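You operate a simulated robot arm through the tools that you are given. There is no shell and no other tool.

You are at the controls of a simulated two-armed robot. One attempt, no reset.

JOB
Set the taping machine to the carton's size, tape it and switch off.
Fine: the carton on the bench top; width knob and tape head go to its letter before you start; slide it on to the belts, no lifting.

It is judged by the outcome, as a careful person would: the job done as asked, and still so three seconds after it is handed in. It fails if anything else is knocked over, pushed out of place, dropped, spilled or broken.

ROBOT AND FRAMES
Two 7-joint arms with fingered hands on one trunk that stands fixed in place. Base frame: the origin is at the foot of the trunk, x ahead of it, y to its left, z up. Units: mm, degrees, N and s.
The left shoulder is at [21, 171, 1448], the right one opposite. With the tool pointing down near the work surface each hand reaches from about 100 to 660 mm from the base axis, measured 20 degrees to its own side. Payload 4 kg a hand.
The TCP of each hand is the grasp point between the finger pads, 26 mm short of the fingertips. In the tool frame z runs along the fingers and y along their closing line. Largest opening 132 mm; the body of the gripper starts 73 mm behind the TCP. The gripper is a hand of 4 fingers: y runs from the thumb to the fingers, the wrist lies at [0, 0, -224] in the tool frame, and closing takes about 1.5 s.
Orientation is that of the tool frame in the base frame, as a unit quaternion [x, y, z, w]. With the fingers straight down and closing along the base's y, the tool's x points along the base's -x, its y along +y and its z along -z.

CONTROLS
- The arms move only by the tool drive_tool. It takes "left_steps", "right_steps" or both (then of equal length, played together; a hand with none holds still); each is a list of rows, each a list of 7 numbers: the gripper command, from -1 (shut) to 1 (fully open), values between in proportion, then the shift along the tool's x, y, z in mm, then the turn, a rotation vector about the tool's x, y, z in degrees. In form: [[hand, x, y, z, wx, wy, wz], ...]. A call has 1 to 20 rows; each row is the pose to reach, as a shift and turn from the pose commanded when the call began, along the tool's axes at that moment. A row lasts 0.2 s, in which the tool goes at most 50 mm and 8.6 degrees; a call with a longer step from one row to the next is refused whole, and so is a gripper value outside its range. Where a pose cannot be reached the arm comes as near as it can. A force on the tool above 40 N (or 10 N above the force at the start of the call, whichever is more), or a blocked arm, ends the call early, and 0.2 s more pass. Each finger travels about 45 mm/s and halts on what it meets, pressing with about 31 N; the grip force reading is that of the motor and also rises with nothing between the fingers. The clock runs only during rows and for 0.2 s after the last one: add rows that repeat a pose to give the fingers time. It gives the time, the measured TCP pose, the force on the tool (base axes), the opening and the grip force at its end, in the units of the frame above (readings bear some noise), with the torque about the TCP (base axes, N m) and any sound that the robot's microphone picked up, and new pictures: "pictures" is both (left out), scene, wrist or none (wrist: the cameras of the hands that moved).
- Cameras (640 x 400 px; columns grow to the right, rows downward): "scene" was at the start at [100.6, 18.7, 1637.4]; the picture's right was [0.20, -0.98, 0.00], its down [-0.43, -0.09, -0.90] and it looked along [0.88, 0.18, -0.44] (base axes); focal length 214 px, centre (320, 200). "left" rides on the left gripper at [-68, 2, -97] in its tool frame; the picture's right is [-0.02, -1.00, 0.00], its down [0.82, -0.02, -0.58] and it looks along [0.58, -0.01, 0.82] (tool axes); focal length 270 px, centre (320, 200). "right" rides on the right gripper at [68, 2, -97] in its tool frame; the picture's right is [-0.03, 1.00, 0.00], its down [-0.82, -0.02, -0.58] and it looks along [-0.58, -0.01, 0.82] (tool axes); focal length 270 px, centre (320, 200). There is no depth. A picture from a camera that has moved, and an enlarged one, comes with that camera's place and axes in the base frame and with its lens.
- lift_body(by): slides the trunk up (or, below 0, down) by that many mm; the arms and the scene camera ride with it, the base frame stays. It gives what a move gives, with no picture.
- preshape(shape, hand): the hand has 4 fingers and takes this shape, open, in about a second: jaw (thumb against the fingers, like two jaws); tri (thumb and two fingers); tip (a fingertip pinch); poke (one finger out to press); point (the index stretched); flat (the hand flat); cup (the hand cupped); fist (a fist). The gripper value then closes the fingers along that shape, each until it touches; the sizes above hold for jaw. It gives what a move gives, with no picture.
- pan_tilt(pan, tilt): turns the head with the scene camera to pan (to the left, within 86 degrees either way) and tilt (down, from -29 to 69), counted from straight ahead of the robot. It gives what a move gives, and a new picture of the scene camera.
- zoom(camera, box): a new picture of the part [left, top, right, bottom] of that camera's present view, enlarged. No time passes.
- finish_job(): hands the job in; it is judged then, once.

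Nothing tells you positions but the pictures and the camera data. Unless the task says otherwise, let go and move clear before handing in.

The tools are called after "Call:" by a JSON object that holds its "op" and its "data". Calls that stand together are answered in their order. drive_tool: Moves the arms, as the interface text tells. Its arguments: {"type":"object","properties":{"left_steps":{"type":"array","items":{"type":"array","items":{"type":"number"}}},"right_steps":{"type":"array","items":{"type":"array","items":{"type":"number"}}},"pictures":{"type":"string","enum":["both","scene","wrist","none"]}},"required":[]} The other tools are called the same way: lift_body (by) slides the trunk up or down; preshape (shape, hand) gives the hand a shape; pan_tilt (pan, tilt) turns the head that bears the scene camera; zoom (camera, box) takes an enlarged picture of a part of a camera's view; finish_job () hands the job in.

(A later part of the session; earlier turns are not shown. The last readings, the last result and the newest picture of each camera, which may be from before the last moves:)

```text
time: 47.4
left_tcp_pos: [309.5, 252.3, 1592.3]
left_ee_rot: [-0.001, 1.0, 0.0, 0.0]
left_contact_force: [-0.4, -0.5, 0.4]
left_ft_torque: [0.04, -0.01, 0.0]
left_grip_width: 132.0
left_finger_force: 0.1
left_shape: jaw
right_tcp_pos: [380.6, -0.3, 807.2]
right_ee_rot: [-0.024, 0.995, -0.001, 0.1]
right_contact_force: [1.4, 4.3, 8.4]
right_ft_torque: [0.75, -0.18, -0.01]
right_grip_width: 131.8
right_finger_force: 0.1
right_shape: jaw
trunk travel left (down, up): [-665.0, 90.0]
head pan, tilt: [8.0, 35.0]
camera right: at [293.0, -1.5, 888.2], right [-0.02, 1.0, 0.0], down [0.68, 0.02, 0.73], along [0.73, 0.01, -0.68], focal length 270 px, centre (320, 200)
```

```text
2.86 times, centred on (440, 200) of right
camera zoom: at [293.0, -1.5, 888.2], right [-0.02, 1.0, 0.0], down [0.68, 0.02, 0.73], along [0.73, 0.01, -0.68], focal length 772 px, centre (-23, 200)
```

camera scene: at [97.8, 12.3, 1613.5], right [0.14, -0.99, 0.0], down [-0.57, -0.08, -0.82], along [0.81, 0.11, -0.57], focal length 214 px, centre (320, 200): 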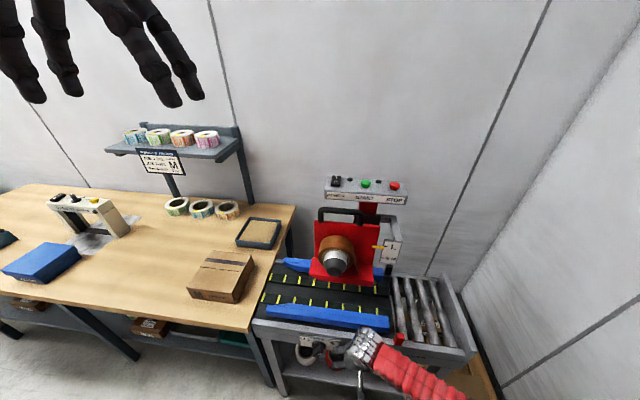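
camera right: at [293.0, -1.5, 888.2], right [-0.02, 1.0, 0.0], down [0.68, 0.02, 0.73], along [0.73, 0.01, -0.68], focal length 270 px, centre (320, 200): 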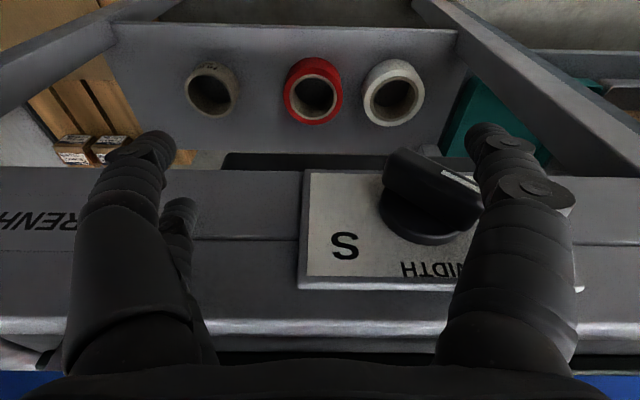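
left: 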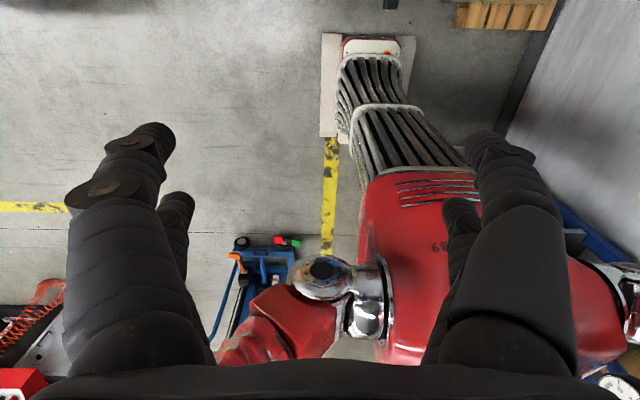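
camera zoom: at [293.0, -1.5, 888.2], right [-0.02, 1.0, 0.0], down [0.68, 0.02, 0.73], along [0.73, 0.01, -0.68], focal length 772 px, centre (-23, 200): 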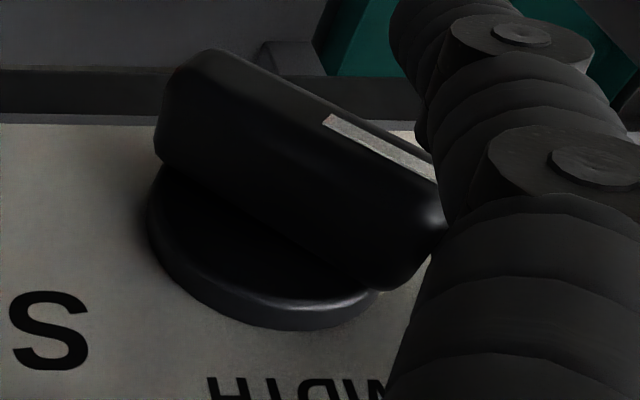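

The fingertip is slipping down the bar's end face instead of onto its top side. I'll lift, shift 10 mm to the right, and press down again.

Call:
{"op": "drive_tool", "data": {"right_steps": [[1, -3, 0, -15, 0, 0, 0], [1, -3, -10, -15, 0, 0, 0], [1, -3, -10, -10, 0, 0, 0], [1, -2, -10, -6, 0, 0, 0], [1, -1, -10, -3, 0, 0, 0], [1, -1, -10, -3, 0, 0, 0]], "pictures": "wrist"}}

Call:
{"op": "zoom", "data": {"camera": "right", "box": [360, 130, 520, 270]}}

```text
time: 48.8
left_tcp_pos: [308.3, 253.5, 1593.4]
left_ee_rot: [-0.001, 1.0, 0.0, 0.0]
left_contact_force: [-0.2, -0.3, 0.3]
left_ft_torque: [0.01, 0.03, -0.02]
left_grip_width: 131.9
left_finger_force: 0.0
left_shape: jaw
right_tcp_pos: [381.8, -9.1, 811.3]
right_ee_rot: [-0.022, 0.995, -0.002, 0.102]
right_contact_force: [0.9, 2.2, 14.1]
right_ft_torque: [1.27, -0.2, -0.03]
right_grip_width: 132.0
right_finger_force: 0.1
right_shape: jaw
trunk travel left (down, up): [-665.0, 90.0]
head pan, tilt: [8.0, 35.0]
camera right: at [294.2, -11.5, 893.0], right [-0.02, 1.0, 0.0], down [0.68, 0.02, 0.73], along [0.73, 0.01, -0.68], focal length 270 px, centre (320, 200)
```

right: 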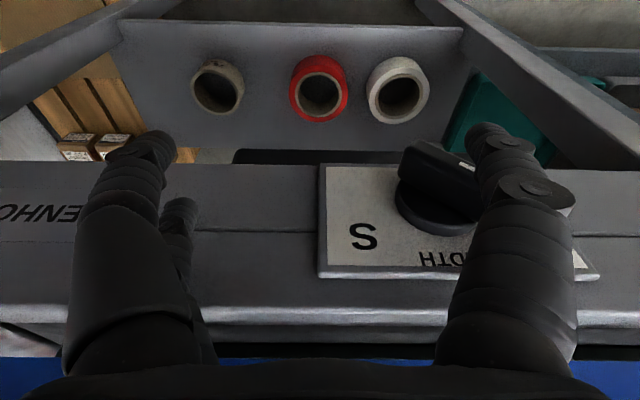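

```text
2.86 times, centred on (440, 200) of right
camera zoom: at [294.2, -11.5, 893.0], right [-0.02, 1.0, 0.0], down [0.68, 0.02, 0.73], along [0.73, 0.01, -0.68], focal length 772 px, centre (-23, 200)
```

zoom: 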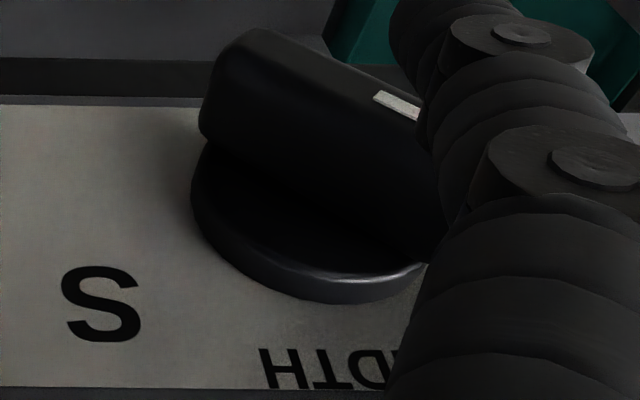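

Call:
{"op": "drive_tool", "data": {"right_steps": [[1, 0, 0, 2, 0, 0, 0], [1, 1, 0, 4, 0, 0, 0], [1, 1, 0, 5, 0, 0, 0], [1, 1, 0, 5, 0, 0, 0]], "pictures": "wrist"}}

Call:
{"op": "zoom", "data": {"camera": "right", "box": [360, 130, 520, 270]}}

```text
time: 49.8
left_tcp_pos: [308.0, 251.9, 1593.1]
left_ee_rot: [0.0, 1.0, 0.0, 0.0]
left_contact_force: [-0.3, -0.4, -0.2]
left_ft_torque: [0.0, 0.0, -0.03]
left_grip_width: 132.0
left_finger_force: 0.1
left_shape: jaw
right_tcp_pos: [380.7, -9.9, 804.9]
right_ee_rot: [-0.023, 0.995, 0.0, 0.101]
right_contact_force: [2.9, 3.9, 16.8]
right_ft_torque: [1.54, -0.3, -0.22]
right_grip_width: 131.9
right_finger_force: 0.0
right_shape: jaw
trunk travel left (down, up): [-665.0, 90.0]
head pan, tilt: [8.0, 35.0]
camera right: at [293.6, -11.5, 886.8], right [-0.02, 1.0, 0.0], down [0.68, 0.02, 0.73], along [0.73, 0.01, -0.68], focal length 270 px, centre (320, 200)
```

right: 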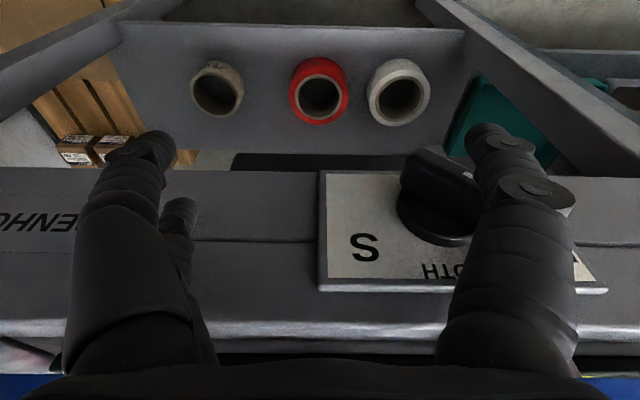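

```text
2.86 times, centred on (440, 200) of right
camera zoom: at [293.6, -11.5, 886.8], right [-0.02, 1.0, 0.0], down [0.68, 0.02, 0.73], along [0.73, 0.01, -0.68], focal length 772 px, centre (-23, 200)
```

zoom: 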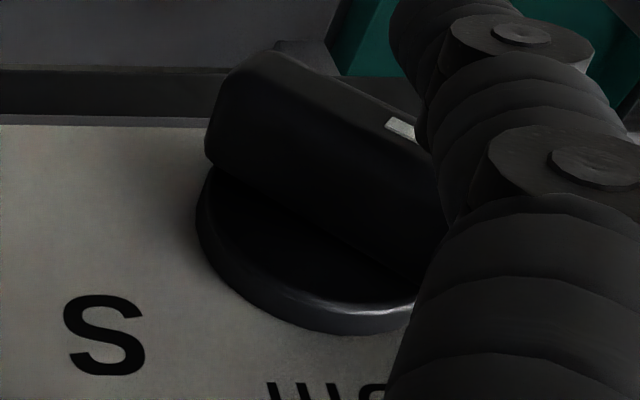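

Call:
{"op": "drive_tool", "data": {"right_steps": [[1, 1, 0, 7, 0, 0, 0], [1, 2, 0, 9, 0, 0, 0], [1, 2, 0, 9, 0, 0, 0], [1, -7, 0, -35, 0, 0, 0], [1, -7, -30, -35, 0, 0, 0]], "pictures": "wrist"}}

Call:
{"op": "zoom", "data": {"camera": "right", "box": [320, 100, 560, 250]}}

Call:
{"op": "zoom", "data": {"camera": "scene", "box": [280, 310, 360, 370]}}

```text
time: 51.0
left_tcp_pos: [308.5, 251.2, 1592.7]
left_ee_rot: [-0.001, 1.0, 0.0, 0.0]
left_contact_force: [-0.1, -0.4, -0.3]
left_ft_torque: [0.04, -0.01, 0.0]
left_grip_width: 131.9
left_finger_force: 0.0
left_shape: jaw
right_tcp_pos: [382.1, -42.4, 841.6]
right_ee_rot: [-0.022, 0.995, -0.003, 0.099]
right_contact_force: [-0.6, -0.7, 1.0]
right_ft_torque: [0.0, 0.02, 0.0]
right_grip_width: 131.8
right_finger_force: 0.0
right_shape: jaw
trunk travel left (down, up): [-665.0, 90.0]
head pan, tilt: [8.0, 35.0]
camera right: at [295.1, -43.2, 923.8], right [-0.02, 1.0, -0.01], down [0.69, 0.02, 0.73], along [0.73, 0.01, -0.69], focal length 270 px, centre (320, 200)
```

right: 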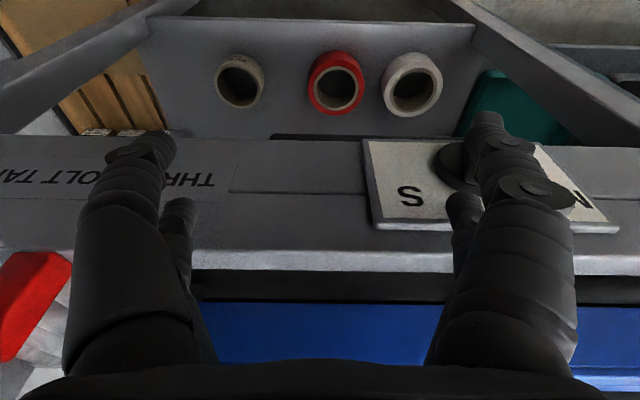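

```text
2.67 times, centred on (440, 175) of right
camera zoom: at [295.1, -43.2, 923.8], right [-0.02, 1.0, -0.01], down [0.69, 0.02, 0.73], along [0.73, 0.01, -0.69], focal length 721 px, centre (0, 267)
```

zoom: 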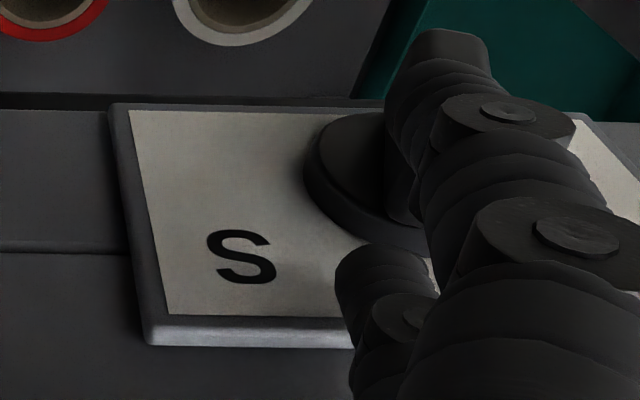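

```text
6.67 times, centred on (320, 340) of scene
camera zoom: at [97.4, 11.8, 1613.5], right [0.14, -0.99, 0.0], down [-0.57, -0.08, -0.82], along [0.81, 0.11, -0.57], focal length 1430 px, centre (320, -733)
```

zoom: 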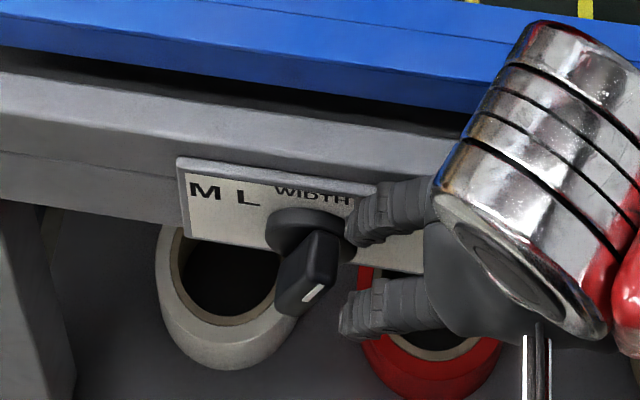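

The knob got dragged back right as I withdrew, so its pointer now stands about 22° right of up. I'll change tactics: tilt the right hand so the closed fingertips point down to the left, which makes the push stiff along the fingers.

Call:
{"op": "drive_tool", "data": {"right_steps": [[1, -4, -10, -30, 0, 0, 0], [1, -8, -20, -60, 0, 0, 0]], "pictures": "none"}}

Call:
{"op": "preshape", "data": {"shape": "tip", "hand": "right"}}

Call:
{"op": "drive_tool", "data": {"right_steps": [[-1, 0, 0, 0, -7, 0, 1.5], [-1, 0, 0, 0, -14, -0.6, 3], [-1, 0, 0, 0, -21, -1, 4.5], [-1, 0, 0, 0, -28, -1.3, 6], [-1, 0, 0, 0, -35, -1.6, 7.5], [-1, 0, 0, 0, -44, -2, 9], [-1, 0, 0, 0, -44, -2, 9], [-1, 0, 0, 0, -44, -2, 9]], "pictures": "both"}}

```text
time: 51.6
left_tcp_pos: [308.5, 253.1, 1593.3]
left_ee_rot: [0.0, 1.0, 0.0, 0.0]
left_contact_force: [0.0, -0.2, 0.0]
left_ft_torque: [0.0, 0.01, 0.04]
left_grip_width: 131.9
left_finger_force: 0.0
left_shape: jaw
right_tcp_pos: [378.6, -59.4, 902.1]
right_ee_rot: [-0.024, 0.995, -0.001, 0.101]
right_contact_force: [0.7, 0.0, -0.3]
right_ft_torque: [-0.03, 0.0, 0.0]
right_grip_width: 131.8
right_finger_force: 0.0
right_shape: jaw
trunk travel left (down, up): [-665.0, 90.0]
head pan, tilt: [8.0, 35.0]
```

```text
time: 52.5
left_tcp_pos: [308.0, 252.4, 1593.4]
left_ee_rot: [-0.001, 1.0, 0.0, 0.0]
left_contact_force: [-0.3, -0.3, 0.4]
left_ft_torque: [0.0, -0.01, -0.03]
left_grip_width: 131.9
left_finger_force: 0.0
left_shape: jaw
right_tcp_pos: [378.3, -59.8, 899.8]
right_ee_rot: [-0.023, 0.995, -0.002, 0.1]
right_contact_force: [0.3, -0.1, 0.0]
right_ft_torque: [0.03, 0.04, 0.02]
right_grip_width: 132.0
right_finger_force: 0.1
right_shape: tip
trunk travel left (down, up): [-665.0, 90.0]
head pan, tilt: [8.0, 35.0]
```

```text
refused: row 6 steps farther than a row can; nothing moved
```

Call:
{"op": "drive_tool", "data": {"right_steps": [[-1, 0, 0, 0, -7, 0, 1.5], [-1, 0, 0, 0, -14, -0.6, 3], [-1, 0, 0, 0, -21, -1, 4.5], [-1, 0, 0, 0, -28, -1.3, 6], [-1, 0, 0, 0, -35, -1.6, 7.5], [-1, 0, 0, 0, -42, -2, 9], [-1, 0, 0, 0, -44, -2, 9], [-1, 0, 0, 0, -44, -2, 9]], "pictures": "both"}}

Call:
{"op": "zoom", "data": {"camera": "scene", "box": [270, 300, 390, 380]}}

```text
time: 54.3
left_tcp_pos: [309.6, 250.9, 1593.4]
left_ee_rot: [-0.001, 1.0, 0.0, 0.0]
left_contact_force: [-0.2, -0.6, 0.6]
left_ft_torque: [0.0, -0.02, 0.02]
left_grip_width: 131.7
left_finger_force: 0.1
left_shape: jaw
right_tcp_pos: [379.1, -59.7, 901.7]
right_ee_rot: [0.017, 0.92, 0.379, 0.101]
right_contact_force: [0.2, 0.6, 1.3]
right_ft_torque: [-0.01, -0.01, 0.0]
right_grip_width: 0.0
right_finger_force: 16.6
right_shape: tip
trunk travel left (down, up): [-665.0, 90.0]
head pan, tilt: [8.0, 35.0]
camera scene: at [97.7, 12.4, 1613.5], right [0.14, -0.99, 0.0], down [-0.57, -0.08, -0.82], along [0.81, 0.11, -0.57], focal length 214 px, centre (320, 200)
camera right: at [292.1, -119.1, 957.9], right [-0.02, 0.71, 0.7], down [0.68, -0.5, 0.53], along [0.73, 0.49, -0.48], focal length 270 px, centre (320, 200)
```

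scene: 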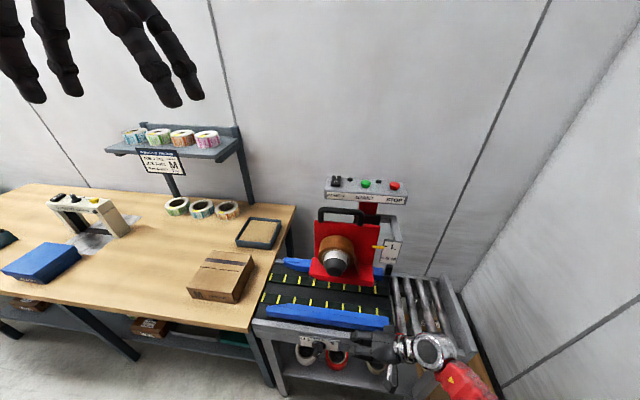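
right: 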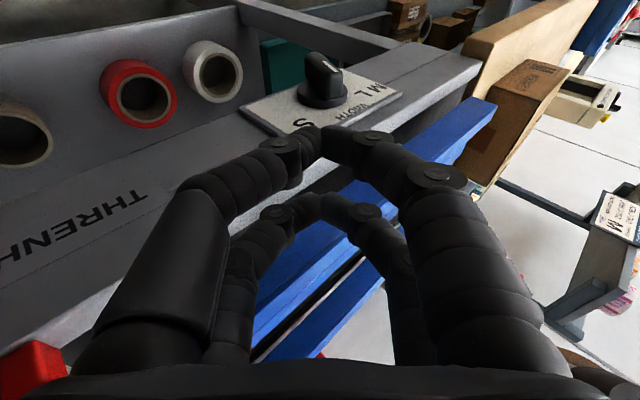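

```text
5.00 times, centred on (330, 340) of scene
camera zoom: at [97.7, 12.4, 1613.5], right [0.14, -0.99, 0.0], down [-0.57, -0.08, -0.82], along [0.81, 0.11, -0.57], focal length 1072 px, centre (270, -500)
```

zoom: 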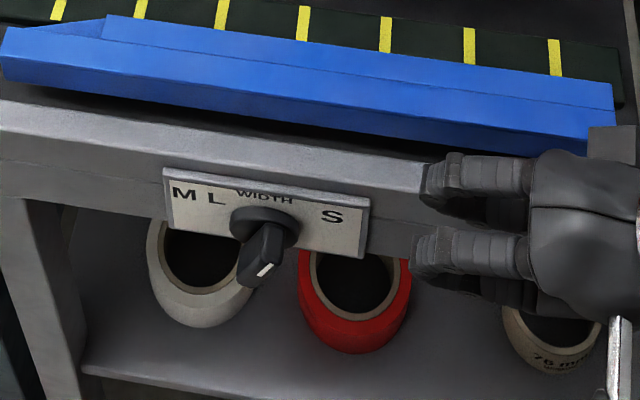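

The tilted pose works, and both cameras now see the knob clearly. I'll bring the fingertips to just right of the bar's upper end.

Call:
{"op": "drive_tool", "data": {"right_steps": [[-1, 6, -2, 30, 0, 0, 0], [-1, 12, -3, 60, 0, 0, 0], [-1, 19, -4, 88, 0, 0, 0], [-1, 24, -5, 110, 0, 0, 0]], "pictures": "wrist"}}

Call:
{"op": "zoom", "data": {"camera": "scene", "box": [280, 310, 360, 370]}}

Call:
{"op": "zoom", "data": {"camera": "right", "box": [220, 20, 460, 170]}}

```text
time: 55.3
left_tcp_pos: [309.6, 251.9, 1594.0]
left_ee_rot: [-0.001, 1.0, 0.0, 0.0]
left_contact_force: [-0.7, -0.2, -0.6]
left_ft_torque: [-0.01, -0.02, -0.03]
left_grip_width: 132.0
left_finger_force: 0.0
left_shape: jaw
right_tcp_pos: [378.1, 17.2, 817.6]
right_ee_rot: [0.016, 0.92, 0.379, 0.101]
right_contact_force: [0.2, -0.2, -0.2]
right_ft_torque: [0.0, 0.06, 0.0]
right_grip_width: 0.1
right_finger_force: 31.3
right_shape: tip
trunk travel left (down, up): [-665.0, 90.0]
head pan, tilt: [8.0, 35.0]
camera right: at [291.4, -41.9, 874.2], right [-0.02, 0.71, 0.7], down [0.69, -0.5, 0.53], along [0.73, 0.49, -0.48], focal length 270 px, centre (320, 200)
```

right: 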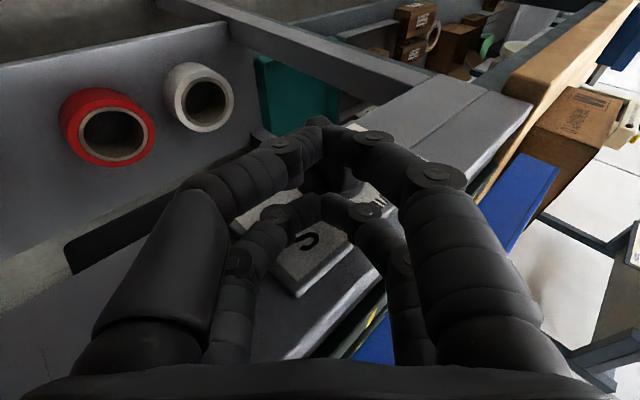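

```text
6.67 times, centred on (320, 340) of scene
camera zoom: at [98.0, 13.0, 1613.5], right [0.14, -0.99, 0.0], down [-0.57, -0.08, -0.82], along [0.81, 0.11, -0.57], focal length 1430 px, centre (320, -733)
```

zoom: 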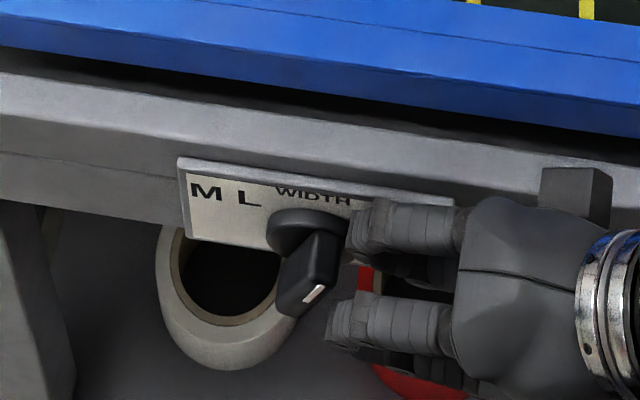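

```text
2.67 times, centred on (340, 95) of right
camera zoom: at [291.4, -41.9, 874.2], right [-0.02, 0.71, 0.7], down [0.69, -0.5, 0.53], along [0.73, 0.49, -0.48], focal length 721 px, centre (267, 480)
```

zoom: 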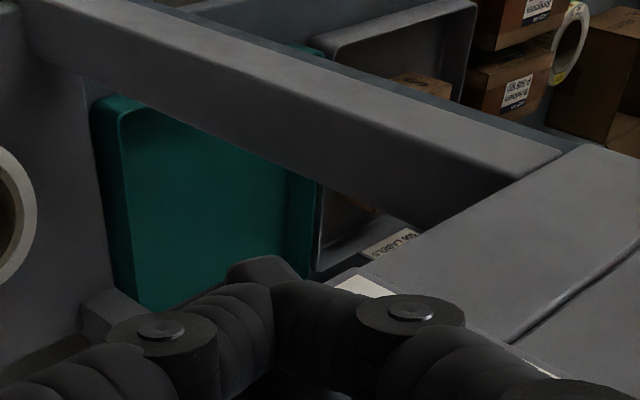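

Call:
{"op": "drive_tool", "data": {"right_steps": [[-1, 2.3, -4.9, 10.4, 0, 0, 0], [-1, 3.2, 0.8, 15.9, 0, 0, 0], [-1, 3.7, 7.9, 20.1, 0, 0, 0], [-1, 4.2, 15, 24.3, 0, 0, 0], [-1, 4.9, 19.3, 28.4, 0, 0, 0]], "pictures": "none"}}

Call:
{"op": "zoom", "data": {"camera": "scene", "box": [280, 310, 360, 370]}}

```text
time: 56.2
left_tcp_pos: [308.8, 252.1, 1592.9]
left_ee_rot: [0.001, 1.0, -0.001, 0.0]
left_contact_force: [0.4, 1.3, 0.2]
left_ft_torque: [-0.04, 0.04, 0.02]
left_grip_width: 131.8
left_finger_force: 0.1
left_shape: jaw
right_tcp_pos: [379.7, 25.4, 805.9]
right_ee_rot: [0.02, 0.922, 0.372, 0.103]
right_contact_force: [-8.4, -20.2, 10.9]
right_ft_torque: [-0.09, -0.16, -0.36]
right_grip_width: 0.1
right_finger_force: 30.9
right_shape: tip
trunk travel left (down, up): [-665.0, 90.0]
head pan, tilt: [8.0, 35.0]
stopped in row 4 (right hand): the force on the tool passed its limit at 46 N (the readings are from after the stop); the commanded pose is now the measured one
```

```text
6.67 times, centred on (320, 340) of scene
camera zoom: at [97.3, 13.1, 1613.6], right [0.14, -0.99, 0.0], down [-0.57, -0.08, -0.82], along [0.81, 0.11, -0.57], focal length 1430 px, centre (320, -733)
```

zoom: 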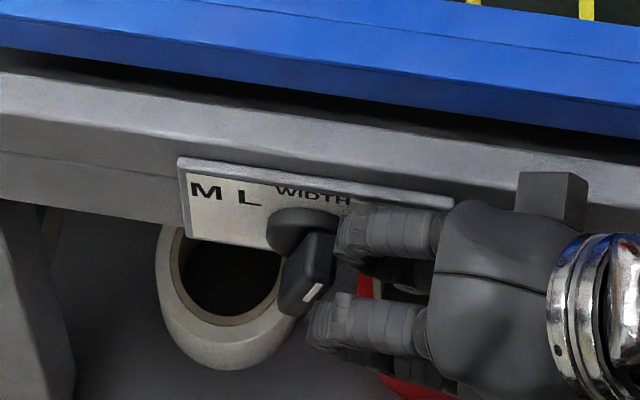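

The push line passed too near the knob's axis. I'll back off, go 7 mm higher, and push sideways at the bar's tip.

Call:
{"op": "drive_tool", "data": {"right_steps": [[-1, -2, -0.1, -9.7, 0, 0, 0], [-1, -0.7, 8.5, -1.4, 0, 0, 0], [-1, 0, 14.9, 3.5, 0, 0, 0], [-1, 0.8, 19.8, 8.4, 0, 0, 0], [-1, 1.6, 23.4, 13.2, 0, 0, 0]], "pictures": "none"}}

Call:
{"op": "zoom", "data": {"camera": "scene", "box": [280, 310, 360, 370]}}

```text
time: 56.9
left_tcp_pos: [307.7, 252.6, 1593.1]
left_ee_rot: [0.0, 1.0, 0.0, 0.0]
left_contact_force: [-0.1, 0.6, -0.5]
left_ft_torque: [-0.06, 0.02, -0.03]
left_grip_width: 131.7
left_finger_force: 0.1
left_shape: jaw
right_tcp_pos: [381.9, 26.6, 811.2]
right_ee_rot: [0.021, 0.924, 0.366, 0.105]
right_contact_force: [-11.4, -26.4, 16.0]
right_ft_torque: [-0.16, -0.22, -0.53]
right_grip_width: 0.0
right_finger_force: 31.3
right_shape: tip
trunk travel left (down, up): [-665.0, 90.0]
head pan, tilt: [8.0, 35.0]
stopped in row 3 (right hand): the force on the tool passed its limit at 44 N (the readings are from after the stop); the commanded pose is now the measured one
```

```text
6.67 times, centred on (320, 340) of scene
camera zoom: at [96.8, 12.4, 1613.7], right [0.14, -0.99, 0.0], down [-0.57, -0.08, -0.82], along [0.81, 0.11, -0.57], focal length 1430 px, centre (320, -733)
```

zoom: 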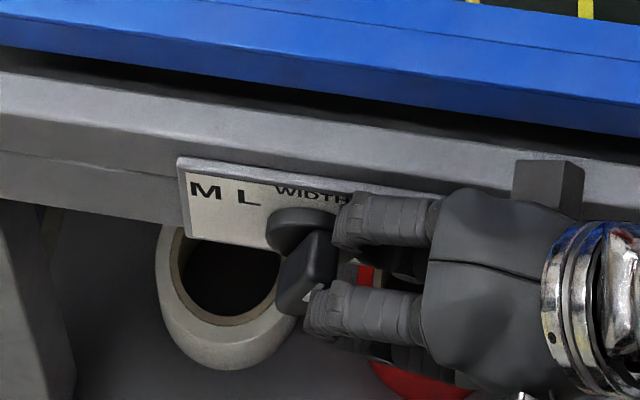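

The fingertips were pressing on the rim of the knob's base disc rather than the bar. I'll draw back 11 mm in x so they only meet the bar, and push again.

Call:
{"op": "drive_tool", "data": {"right_steps": [[-1, 3.6, -4.2, -7.8, 0, 0, 0], [-1, 9.4, -4, -9.1, 0, 0, 0], [-1, 10.8, 4.7, -1, 0, 0, 0], [-1, 11.7, 10.6, 4.4, 0, 0, 0], [-1, 12.5, 15.7, 9.1, 0, 0, 0], [-1, 13.4, 19.4, 13.8, 0, 0, 0]], "pictures": "none"}}

Call:
{"op": "zoom", "data": {"camera": "scene", "box": [280, 310, 360, 370]}}

```text
time: 58.3
left_tcp_pos: [307.2, 251.0, 1594.7]
left_ee_rot: [0.0, 1.0, 0.0, 0.001]
left_contact_force: [0.1, 0.5, 0.0]
left_ft_torque: [0.0, 0.03, -0.02]
left_grip_width: 132.0
left_finger_force: 0.1
left_shape: jaw
right_tcp_pos: [374.5, 46.5, 814.5]
right_ee_rot: [0.023, 0.924, 0.365, 0.11]
right_contact_force: [-5.5, -16.5, 18.4]
right_ft_torque: [-0.13, -0.21, -0.21]
right_grip_width: 0.0
right_finger_force: 31.4
right_shape: tip
trunk travel left (down, up): [-665.0, 90.0]
head pan, tilt: [8.0, 35.0]
stopped in row 6 (right hand): the force on the tool passed its limit at 47 N (the readings are from after the stop); the commanded pose is now the measured one
```

```text
6.67 times, centred on (320, 340) of scene
camera zoom: at [96.1, 12.1, 1613.8], right [0.14, -0.99, 0.0], down [-0.57, -0.08, -0.82], along [0.81, 0.11, -0.57], focal length 1430 px, centre (320, -733)
```

zoom: 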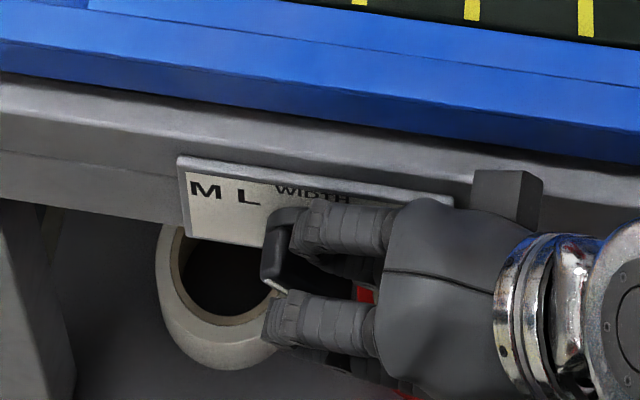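

It's turning now. I'll continue in small steps.

Call:
{"op": "drive_tool", "data": {"right_steps": [[-1, 0.4, 0.8, 2, 0, 0, 0], [-1, 0.7, 1.6, 3.4, 0, 0, 0], [-1, 0.9, 2.3, 4.8, 0, 0, 0], [-1, 1.2, 2.9, 6.3, 0, 0, 0], [-1, 1.6, 3.5, 7.9, 0, 0, 0]], "pictures": "wrist"}}

Call:
{"op": "zoom", "data": {"camera": "scene", "box": [280, 310, 360, 370]}}

Call:
{"op": "zoom", "data": {"camera": "right", "box": [240, 100, 440, 225]}}

```text
time: 58.9
left_tcp_pos: [306.5, 252.6, 1595.6]
left_ee_rot: [0.0, 1.0, 0.0, 0.0]
left_contact_force: [0.3, 0.9, -0.3]
left_ft_torque: [-0.05, 0.0, 0.03]
left_grip_width: 131.8
left_finger_force: 0.0
left_shape: jaw
right_tcp_pos: [376.3, 46.2, 814.5]
right_ee_rot: [0.023, 0.925, 0.363, 0.111]
right_contact_force: [-10.1, -20.3, 18.5]
right_ft_torque: [-0.35, -0.23, -0.33]
right_grip_width: 0.0
right_finger_force: 31.1
right_shape: tip
trunk travel left (down, up): [-665.0, 90.0]
head pan, tilt: [8.0, 35.0]
stopped in row 2 (right hand): the force on the tool passed its limit at 43 N (the readings are from after the stop); the commanded pose is now the measured one
camera right: at [287.5, -9.8, 871.0], right [-0.01, 0.73, 0.68], down [0.67, -0.5, 0.55], along [0.74, 0.46, -0.48], focal length 270 px, centre (320, 200)
```

right: 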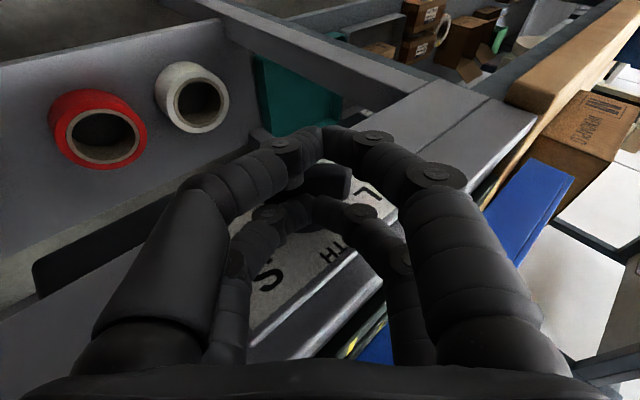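

```text
6.67 times, centred on (320, 340) of scene
camera zoom: at [95.2, 11.8, 1613.7], right [0.14, -0.99, 0.0], down [-0.57, -0.08, -0.82], along [0.81, 0.11, -0.57], focal length 1430 px, centre (320, -733)
```

zoom: 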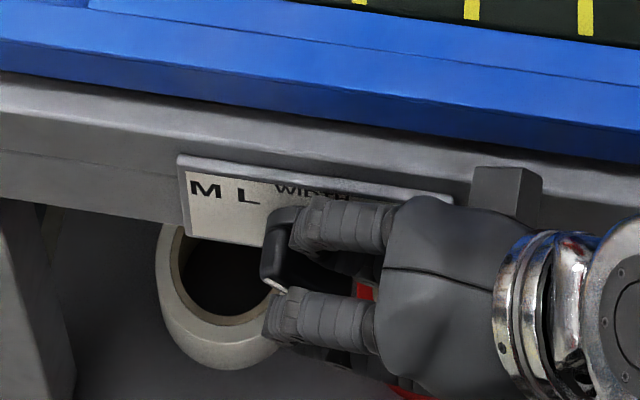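

```text
3.20 times, centred on (340, 162) of right
camera zoom: at [287.5, -9.8, 871.0], right [-0.01, 0.73, 0.68], down [0.67, -0.5, 0.55], along [0.74, 0.46, -0.48], focal length 865 px, centre (256, 320)
```

zoom: 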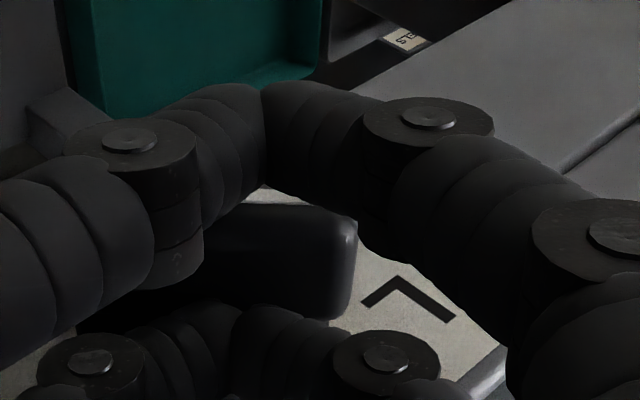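

The knob seems to resist near here, so I need to know whether this is friction, a stop, or contact with something else. I'll compare the guide gap with the carton's width in the scene view.

Call:
{"op": "zoom", "data": {"camera": "scene", "box": [180, 240, 300, 330]}}

Call:
{"op": "zoom", "data": {"camera": "scene", "box": [250, 240, 400, 340]}}

```text
4.44 times, centred on (240, 285) of scene
camera zoom: at [95.2, 11.8, 1613.7], right [0.14, -0.99, 0.0], down [-0.57, -0.08, -0.82], along [0.81, 0.11, -0.57], focal length 953 px, centre (676, -178)
```

zoom: 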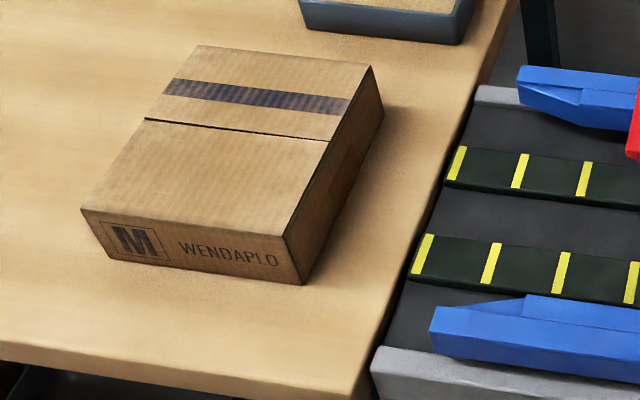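

```text
4.00 times, centred on (325, 290) of scene
camera zoom: at [95.2, 11.8, 1613.7], right [0.14, -0.99, 0.0], down [-0.57, -0.08, -0.82], along [0.81, 0.11, -0.57], focal length 858 px, centre (300, -160)
```

zoom: 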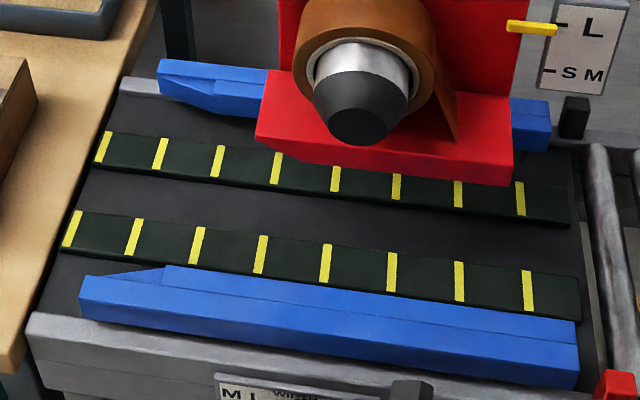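

The gap is about 180 mm against a carton of about 177 mm, so the setting is near but I must read the dial properly. I'll draw the hand off to the upper right, away from the bar, and look.

Call:
{"op": "drive_tool", "data": {"right_steps": [[-1, -1, -2, -10, 0, 0, 0], [-1, -2, -4, -30, 0, 0, 0], [-1, -4, -4, -65, 0, 0, 0], [-1, -8, -4, -100, 0, 0, 0]], "pictures": "wrist"}}

Call:
{"op": "zoom", "data": {"camera": "scene", "box": [285, 320, 345, 365]}}

Call:
{"op": "zoom", "data": {"camera": "right", "box": [220, 40, 420, 165]}}

```text
time: 59.9
left_tcp_pos: [308.8, 249.3, 1595.1]
left_ee_rot: [-0.001, 1.0, 0.0, 0.0]
left_contact_force: [-0.2, 0.1, 0.2]
left_ft_torque: [-0.01, -0.02, 0.02]
left_grip_width: 131.8
left_finger_force: 0.1
left_shape: jaw
right_tcp_pos: [361.0, -23.8, 883.5]
right_ee_rot: [0.024, 0.925, 0.364, 0.11]
right_contact_force: [0.3, -0.2, -0.4]
right_ft_torque: [0.0, 0.02, -0.01]
right_grip_width: 0.0
right_finger_force: 30.7
right_shape: tip
trunk travel left (down, up): [-665.0, 90.0]
head pan, tilt: [8.0, 35.0]
camera right: at [273.4, -78.8, 940.1], right [-0.01, 0.73, 0.68], down [0.67, -0.5, 0.55], along [0.74, 0.47, -0.48], focal length 270 px, centre (320, 200)
```

right: 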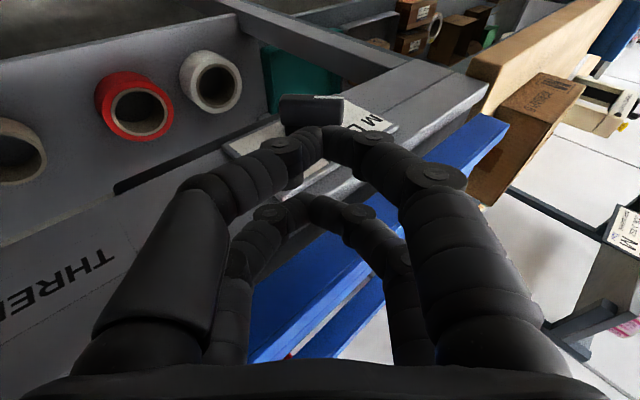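

```text
8.89 times, centred on (315, 342) of scene
camera zoom: at [97.2, 11.7, 1613.6], right [0.14, -0.99, 0.0], down [-0.57, -0.08, -0.82], along [0.81, 0.11, -0.57], focal length 1906 px, centre (364, -1067)
```

zoom: 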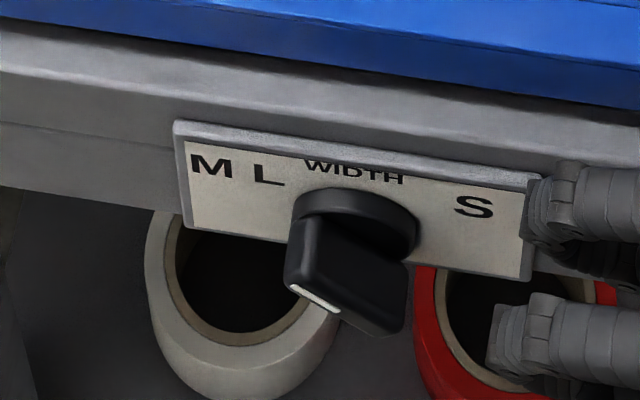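

```text
3.20 times, centred on (320, 102) of right
camera zoom: at [273.4, -78.8, 940.1], right [-0.01, 0.73, 0.68], down [0.67, -0.5, 0.55], along [0.74, 0.47, -0.48], focal length 865 px, centre (320, 512)
```

zoom: 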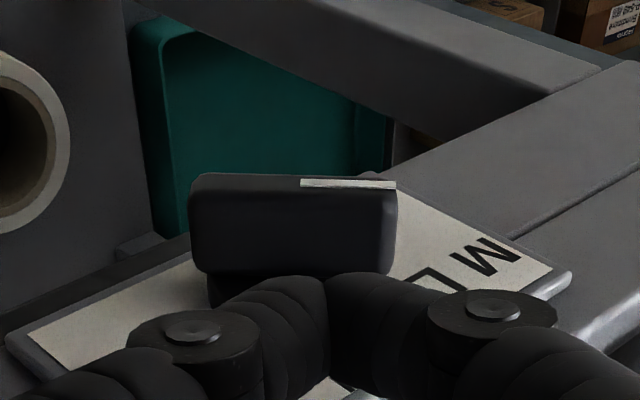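

The pointer is back at about 48–50°, the same place where it began, and it is against a stop. "M L" is one shared dial position, just as "S M" shares one tick on the tape scale, so the knob is at M. I'll retreat the right hand and compare with the starting view to confirm.

Call:
{"op": "drive_tool", "data": {"right_steps": [[-1, -4, 15, -38, 0, 0, 0], [-1, -7, 29, -75, 0, 0, 0], [-1, -11, 44, -113, 0, 0, 0], [-1, -14, 59, -151, 7, 0.3, -1.5], [-1, -18, 74, -189, 14, 0.6, -3], [-1, -22, 88, -226, 21, 0.9, -4.6], [-1, -25, 103, -264, 28, 1.2, -6.1], [-1, -28, 118, -302, 35.5, 1.5, -7.7], [-1, -28, 118, -302, 43.5, 1.8, -9.4]], "pictures": "none"}}

Call:
{"op": "lift_body", "data": {"by": -240}}

Call:
{"op": "pan_tilt", "data": {"pan": -2, "tilt": 35}}

Call:
{"op": "zoom", "data": {"camera": "scene", "box": [255, 295, 335, 345]}}

Call:
{"op": "zoom", "data": {"camera": "scene", "box": [190, 210, 410, 310]}}

```text
time: 61.9
left_tcp_pos: [309.2, 252.8, 1595.1]
left_ee_rot: [-0.001, 1.0, 0.0, 0.0]
left_contact_force: [-0.4, -0.6, 0.6]
left_ft_torque: [0.0, 0.03, 0.02]
left_grip_width: 132.0
left_finger_force: 0.0
left_shape: jaw
right_tcp_pos: [328.1, -150.5, 1175.3]
right_ee_rot: [-0.019, 0.994, -0.013, 0.108]
right_contact_force: [0.0, 0.9, 0.1]
right_ft_torque: [-0.01, 0.03, 0.04]
right_grip_width: 0.0
right_finger_force: 31.0
right_shape: tip
right hand out of reach, approached as far as the arm can: row 8, 9
trunk travel left (down, up): [-665.0, 90.0]
head pan, tilt: [8.0, 35.0]
```

```text
time: 64.4
left_tcp_pos: [309.3, 252.8, 1355.0]
left_ee_rot: [0.0, 1.0, 0.0, 0.0]
left_contact_force: [-1.0, 0.3, -0.5]
left_ft_torque: [0.02, 0.0, 0.01]
left_grip_width: 131.8
left_finger_force: 0.0
left_shape: jaw
right_tcp_pos: [328.8, -150.5, 917.6]
right_ee_rot: [-0.019, 0.996, -0.011, 0.081]
right_contact_force: [0.2, 0.6, -0.6]
right_ft_torque: [-0.02, 0.0, 0.02]
right_grip_width: 0.3
right_finger_force: 30.8
right_shape: tip
trunk travel left (down, up): [-425.0, 330.0]
head pan, tilt: [8.0, 35.0]
```

```text
time: 65.1
left_tcp_pos: [309.4, 251.8, 1354.4]
left_ee_rot: [0.0, 1.0, 0.0, 0.0]
left_contact_force: [-0.1, 0.2, 0.8]
left_ft_torque: [0.02, 0.0, 0.02]
left_grip_width: 132.0
left_finger_force: 0.1
left_shape: jaw
right_tcp_pos: [329.0, -150.8, 916.7]
right_ee_rot: [-0.021, 0.996, -0.011, 0.081]
right_contact_force: [0.1, 0.0, -0.1]
right_ft_torque: [0.0, -0.03, -0.02]
right_grip_width: 0.0
right_finger_force: 31.1
right_shape: tip
trunk travel left (down, up): [-425.0, 330.0]
head pan, tilt: [-2.0, 35.0]
camera scene: at [119.8, -2.7, 1372.6], right [-0.03, -1.0, 0.0], down [-0.57, 0.02, -0.82], along [0.82, -0.03, -0.57], focal length 214 px, centre (320, 200)
```

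scene: 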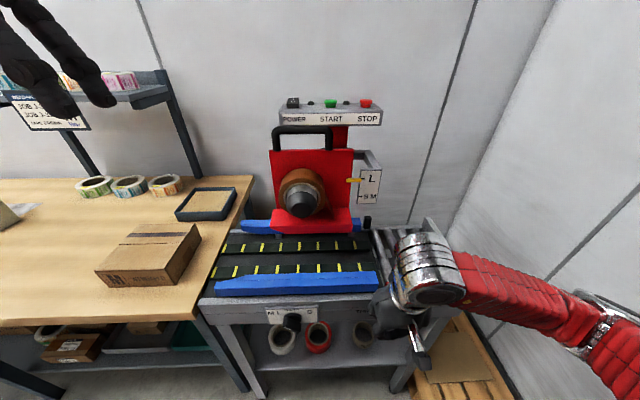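

```text
8.00 times, centred on (295, 320) of scene
camera zoom: at [119.8, -2.7, 1372.6], right [-0.03, -1.0, 0.0], down [-0.57, 0.02, -0.82], along [0.82, -0.03, -0.57], focal length 1716 px, centre (520, -760)
```

zoom: 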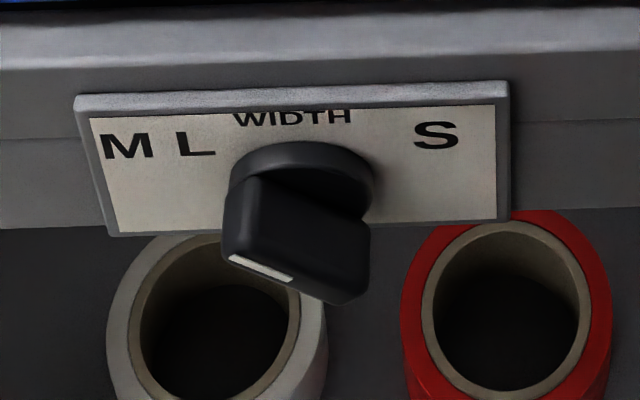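

```text
2.91 times, centred on (300, 260) of scene
camera zoom: at [119.8, -2.7, 1372.6], right [-0.03, -1.0, 0.0], down [-0.57, 0.02, -0.82], along [0.82, -0.03, -0.57], focal length 624 px, centre (378, 26)
```

zoom: 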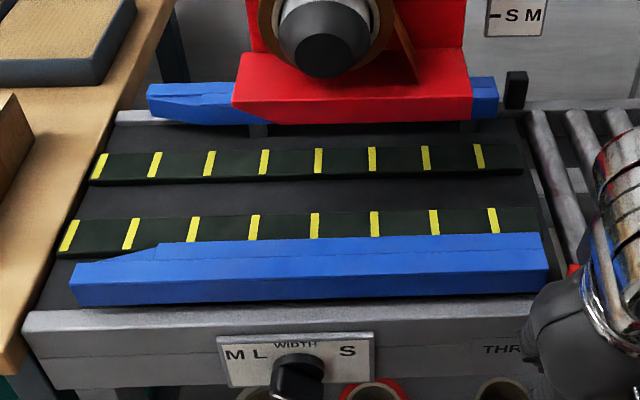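

The knob looks exactly as at the start, firmly at the "M L" stop, so the width is set for M. Next is the tape head: I'll raise the trunk and bring the right hand up towards the head's handle.

Call:
{"op": "lift_body", "data": {"by": 300}}

Call:
{"op": "pan_tilt", "data": {"pan": 0, "tilt": 35}}

Call:
{"op": "preshape", "data": {"shape": "jaw", "hand": "right"}}

```text
time: 68.1
left_tcp_pos: [309.3, 251.1, 1655.6]
left_ee_rot: [0.0, 1.0, 0.001, 0.0]
left_contact_force: [0.0, 0.2, -1.8]
left_ft_torque: [-0.04, 0.0, -0.05]
left_grip_width: 131.5
left_finger_force: 0.1
left_shape: jaw
right_tcp_pos: [329.4, -150.6, 1217.6]
right_ee_rot: [-0.02, 0.996, -0.011, 0.081]
right_contact_force: [-0.3, -0.2, 0.3]
right_ft_torque: [-0.01, 0.02, -0.02]
right_grip_width: 0.0
right_finger_force: 31.2
right_shape: tip
trunk travel left (down, up): [-725.0, 30.0]
head pan, tilt: [-2.0, 35.0]
```

```text
time: 68.7
left_tcp_pos: [309.2, 251.5, 1654.6]
left_ee_rot: [0.0, 1.0, 0.0, 0.0]
left_contact_force: [0.6, 0.6, 0.0]
left_ft_torque: [0.02, 0.02, 0.03]
left_grip_width: 131.9
left_finger_force: 0.1
left_shape: jaw
right_tcp_pos: [329.4, -150.8, 1217.6]
right_ee_rot: [-0.02, 0.996, -0.012, 0.081]
right_contact_force: [0.9, 0.8, 0.5]
right_ft_torque: [0.02, 0.0, 0.01]
right_grip_width: 0.0
right_finger_force: 30.8
right_shape: tip
trunk travel left (down, up): [-725.0, 30.0]
head pan, tilt: [0.0, 35.0]
camera scene: at [98.2, 0.3, 1673.5], right [0.0, -1.0, 0.0], down [-0.57, 0.0, -0.82], along [0.82, 0.0, -0.57], focal length 214 px, centre (320, 200)
```

scene: 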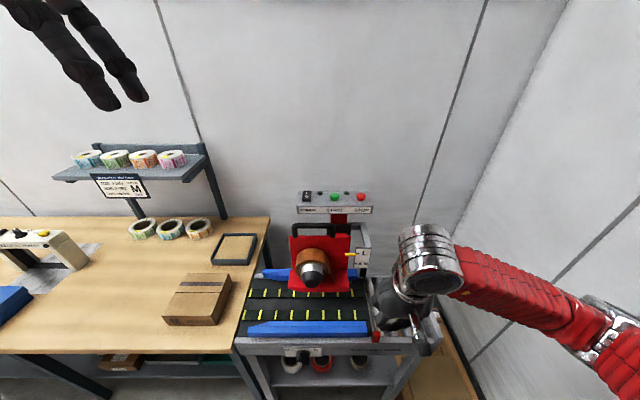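

```text
time: 69.6
left_tcp_pos: [308.5, 251.0, 1656.5]
left_ee_rot: [0.0, 1.0, 0.0, -0.001]
left_contact_force: [-0.4, 0.0, 0.5]
left_ft_torque: [0.01, 0.01, 0.02]
left_grip_width: 131.9
left_finger_force: 0.1
left_shape: jaw
right_tcp_pos: [328.7, -150.2, 1216.6]
right_ee_rot: [-0.02, 0.996, -0.012, 0.082]
right_contact_force: [-0.8, -0.5, 0.3]
right_ft_torque: [-0.01, 0.0, -0.01]
right_grip_width: 131.5
right_finger_force: 0.0
right_shape: jaw
trunk travel left (down, up): [-725.0, 30.0]
head pan, tilt: [0.0, 35.0]
```

Call:
{"op": "drive_tool", "data": {"right_steps": [[1, -41, 10, -3, 0, 0, 0], [1, -84, 20, -17, 0, 0, 0], [1, -120, 35, -45, 0, 0, 0], [1, -145, 58, -75, 0, 0, 0], [1, -168, 85, -99, 0, 0, 0]], "pictures": "both"}}

```text
time: 70.8
left_tcp_pos: [310.3, 252.9, 1654.9]
left_ee_rot: [-0.001, 1.0, -0.001, 0.0]
left_contact_force: [-0.7, 1.7, -0.3]
left_ft_torque: [0.01, 0.0, -0.01]
left_grip_width: 131.9
left_finger_force: 0.1
left_shape: jaw
right_tcp_pos: [477.4, -55.4, 1340.2]
right_ee_rot: [-0.018, 0.996, -0.012, 0.082]
right_contact_force: [-0.3, -0.3, -0.2]
right_ft_torque: [-0.01, 0.0, -0.03]
right_grip_width: 131.9
right_finger_force: 0.0
right_shape: jaw
trunk travel left (down, up): [-725.0, 30.0]
head pan, tilt: [0.0, 35.0]
camera scene: at [98.6, 1.8, 1673.4], right [0.0, -1.0, 0.0], down [-0.57, 0.0, -0.82], along [0.82, 0.0, -0.57], focal length 214 px, centre (320, 200)
camera right: at [394.1, -55.0, 1424.4], right [-0.01, 1.0, -0.02], down [0.71, 0.02, 0.7], along [0.7, -0.01, -0.71], focal length 270 px, centre (320, 200)
```

scene: 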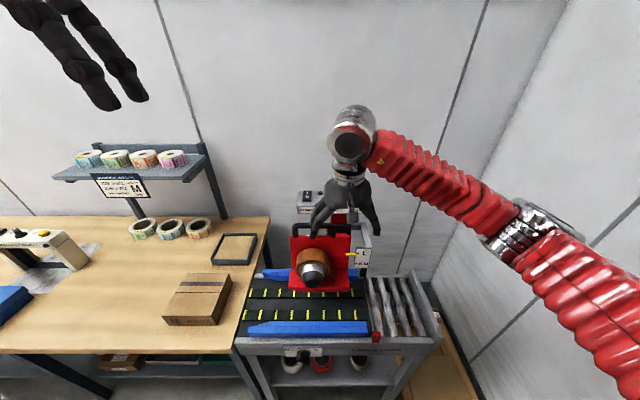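
right: 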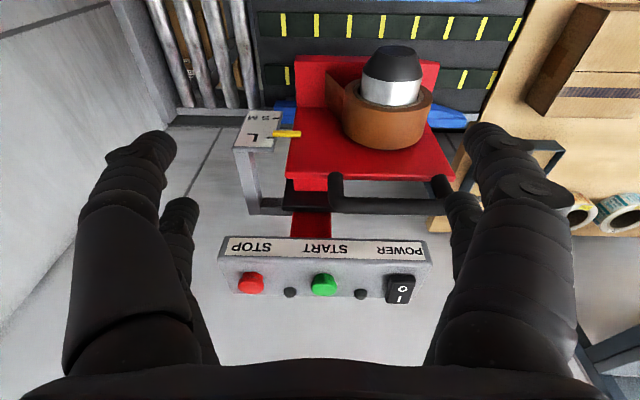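

I have a good view of the panel and the handle. I'll turn the hand 90° so its fingers can straddle the handle's bar, testing the reach here in free space.

Call:
{"op": "drive_tool", "data": {"right_steps": [[1, 0, 0, 0, 0, 0, 8.5], [1, 0, 0, 0, 0, 0, 17], [1, 0, 0, 0, 0, 0, 25.5], [1, 0, 0, 0, 0, 0, 34], [1, 0, 0, 0, 0, 0, 42.5], [1, 0, 0, 0, 0, 0, 51], [1, 0, 0, 0, 0, 0, 59.5], [1, 0, 0, 0, 0, 0, 68], [1, 0, 0, 0, 0, 0, 76.5], [1, 0, 0, 0, 0, 0, 85], [1, 0, 0, 0, 0, 0, 90]], "pictures": "both"}}

```text
time: 72.3
left_tcp_pos: [305.7, 254.0, 1655.1]
left_ee_rot: [0.0, 1.0, -0.002, 0.001]
left_contact_force: [1.0, -1.5, -1.0]
left_ft_torque: [-0.01, 0.02, 0.01]
left_grip_width: 132.0
left_finger_force: 0.0
left_shape: jaw
right_tcp_pos: [604.6, -70.9, 1255.0]
right_ee_rot: [0.425, 0.901, 0.035, 0.085]
right_contact_force: [-8.0, -1.4, 17.1]
right_ft_torque: [0.65, -1.25, 0.17]
right_grip_width: 131.8
right_finger_force: 0.1
right_shape: jaw
right hand out of reach, approached as far as the arm can: row 2, 3, 4, 5, 6, 7
trunk travel left (down, up): [-725.0, 30.0]
head pan, tilt: [0.0, 35.0]
stopped in row 7 (right hand): the force on the tool passed its limit at 44 N (the readings are from after the stop); the commanded pose is now the measured one
camera scene: at [94.5, 1.7, 1673.8], right [0.0, -1.0, 0.0], down [-0.57, 0.0, -0.82], along [0.82, 0.0, -0.57], focal length 214 px, centre (320, 200)
camera right: at [545.0, -15.6, 1342.3], right [0.78, 0.62, 0.14], down [0.39, -0.64, 0.67], along [0.5, -0.47, -0.73], focal length 270 px, centre (320, 200)
```

scene: 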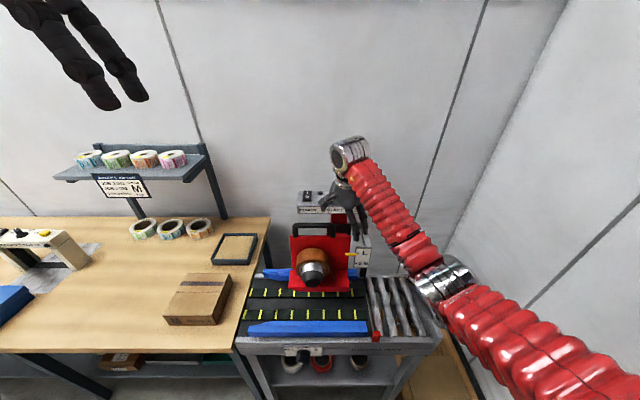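
right: 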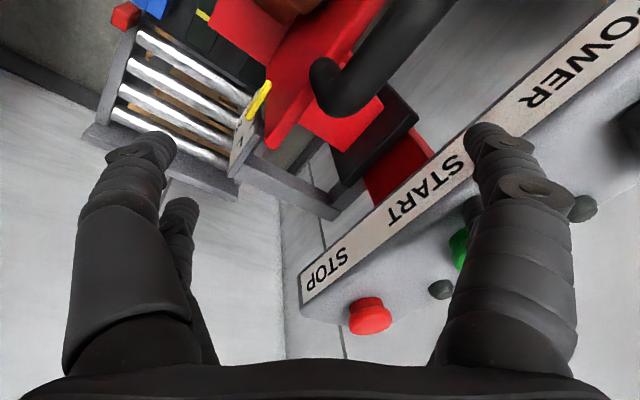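

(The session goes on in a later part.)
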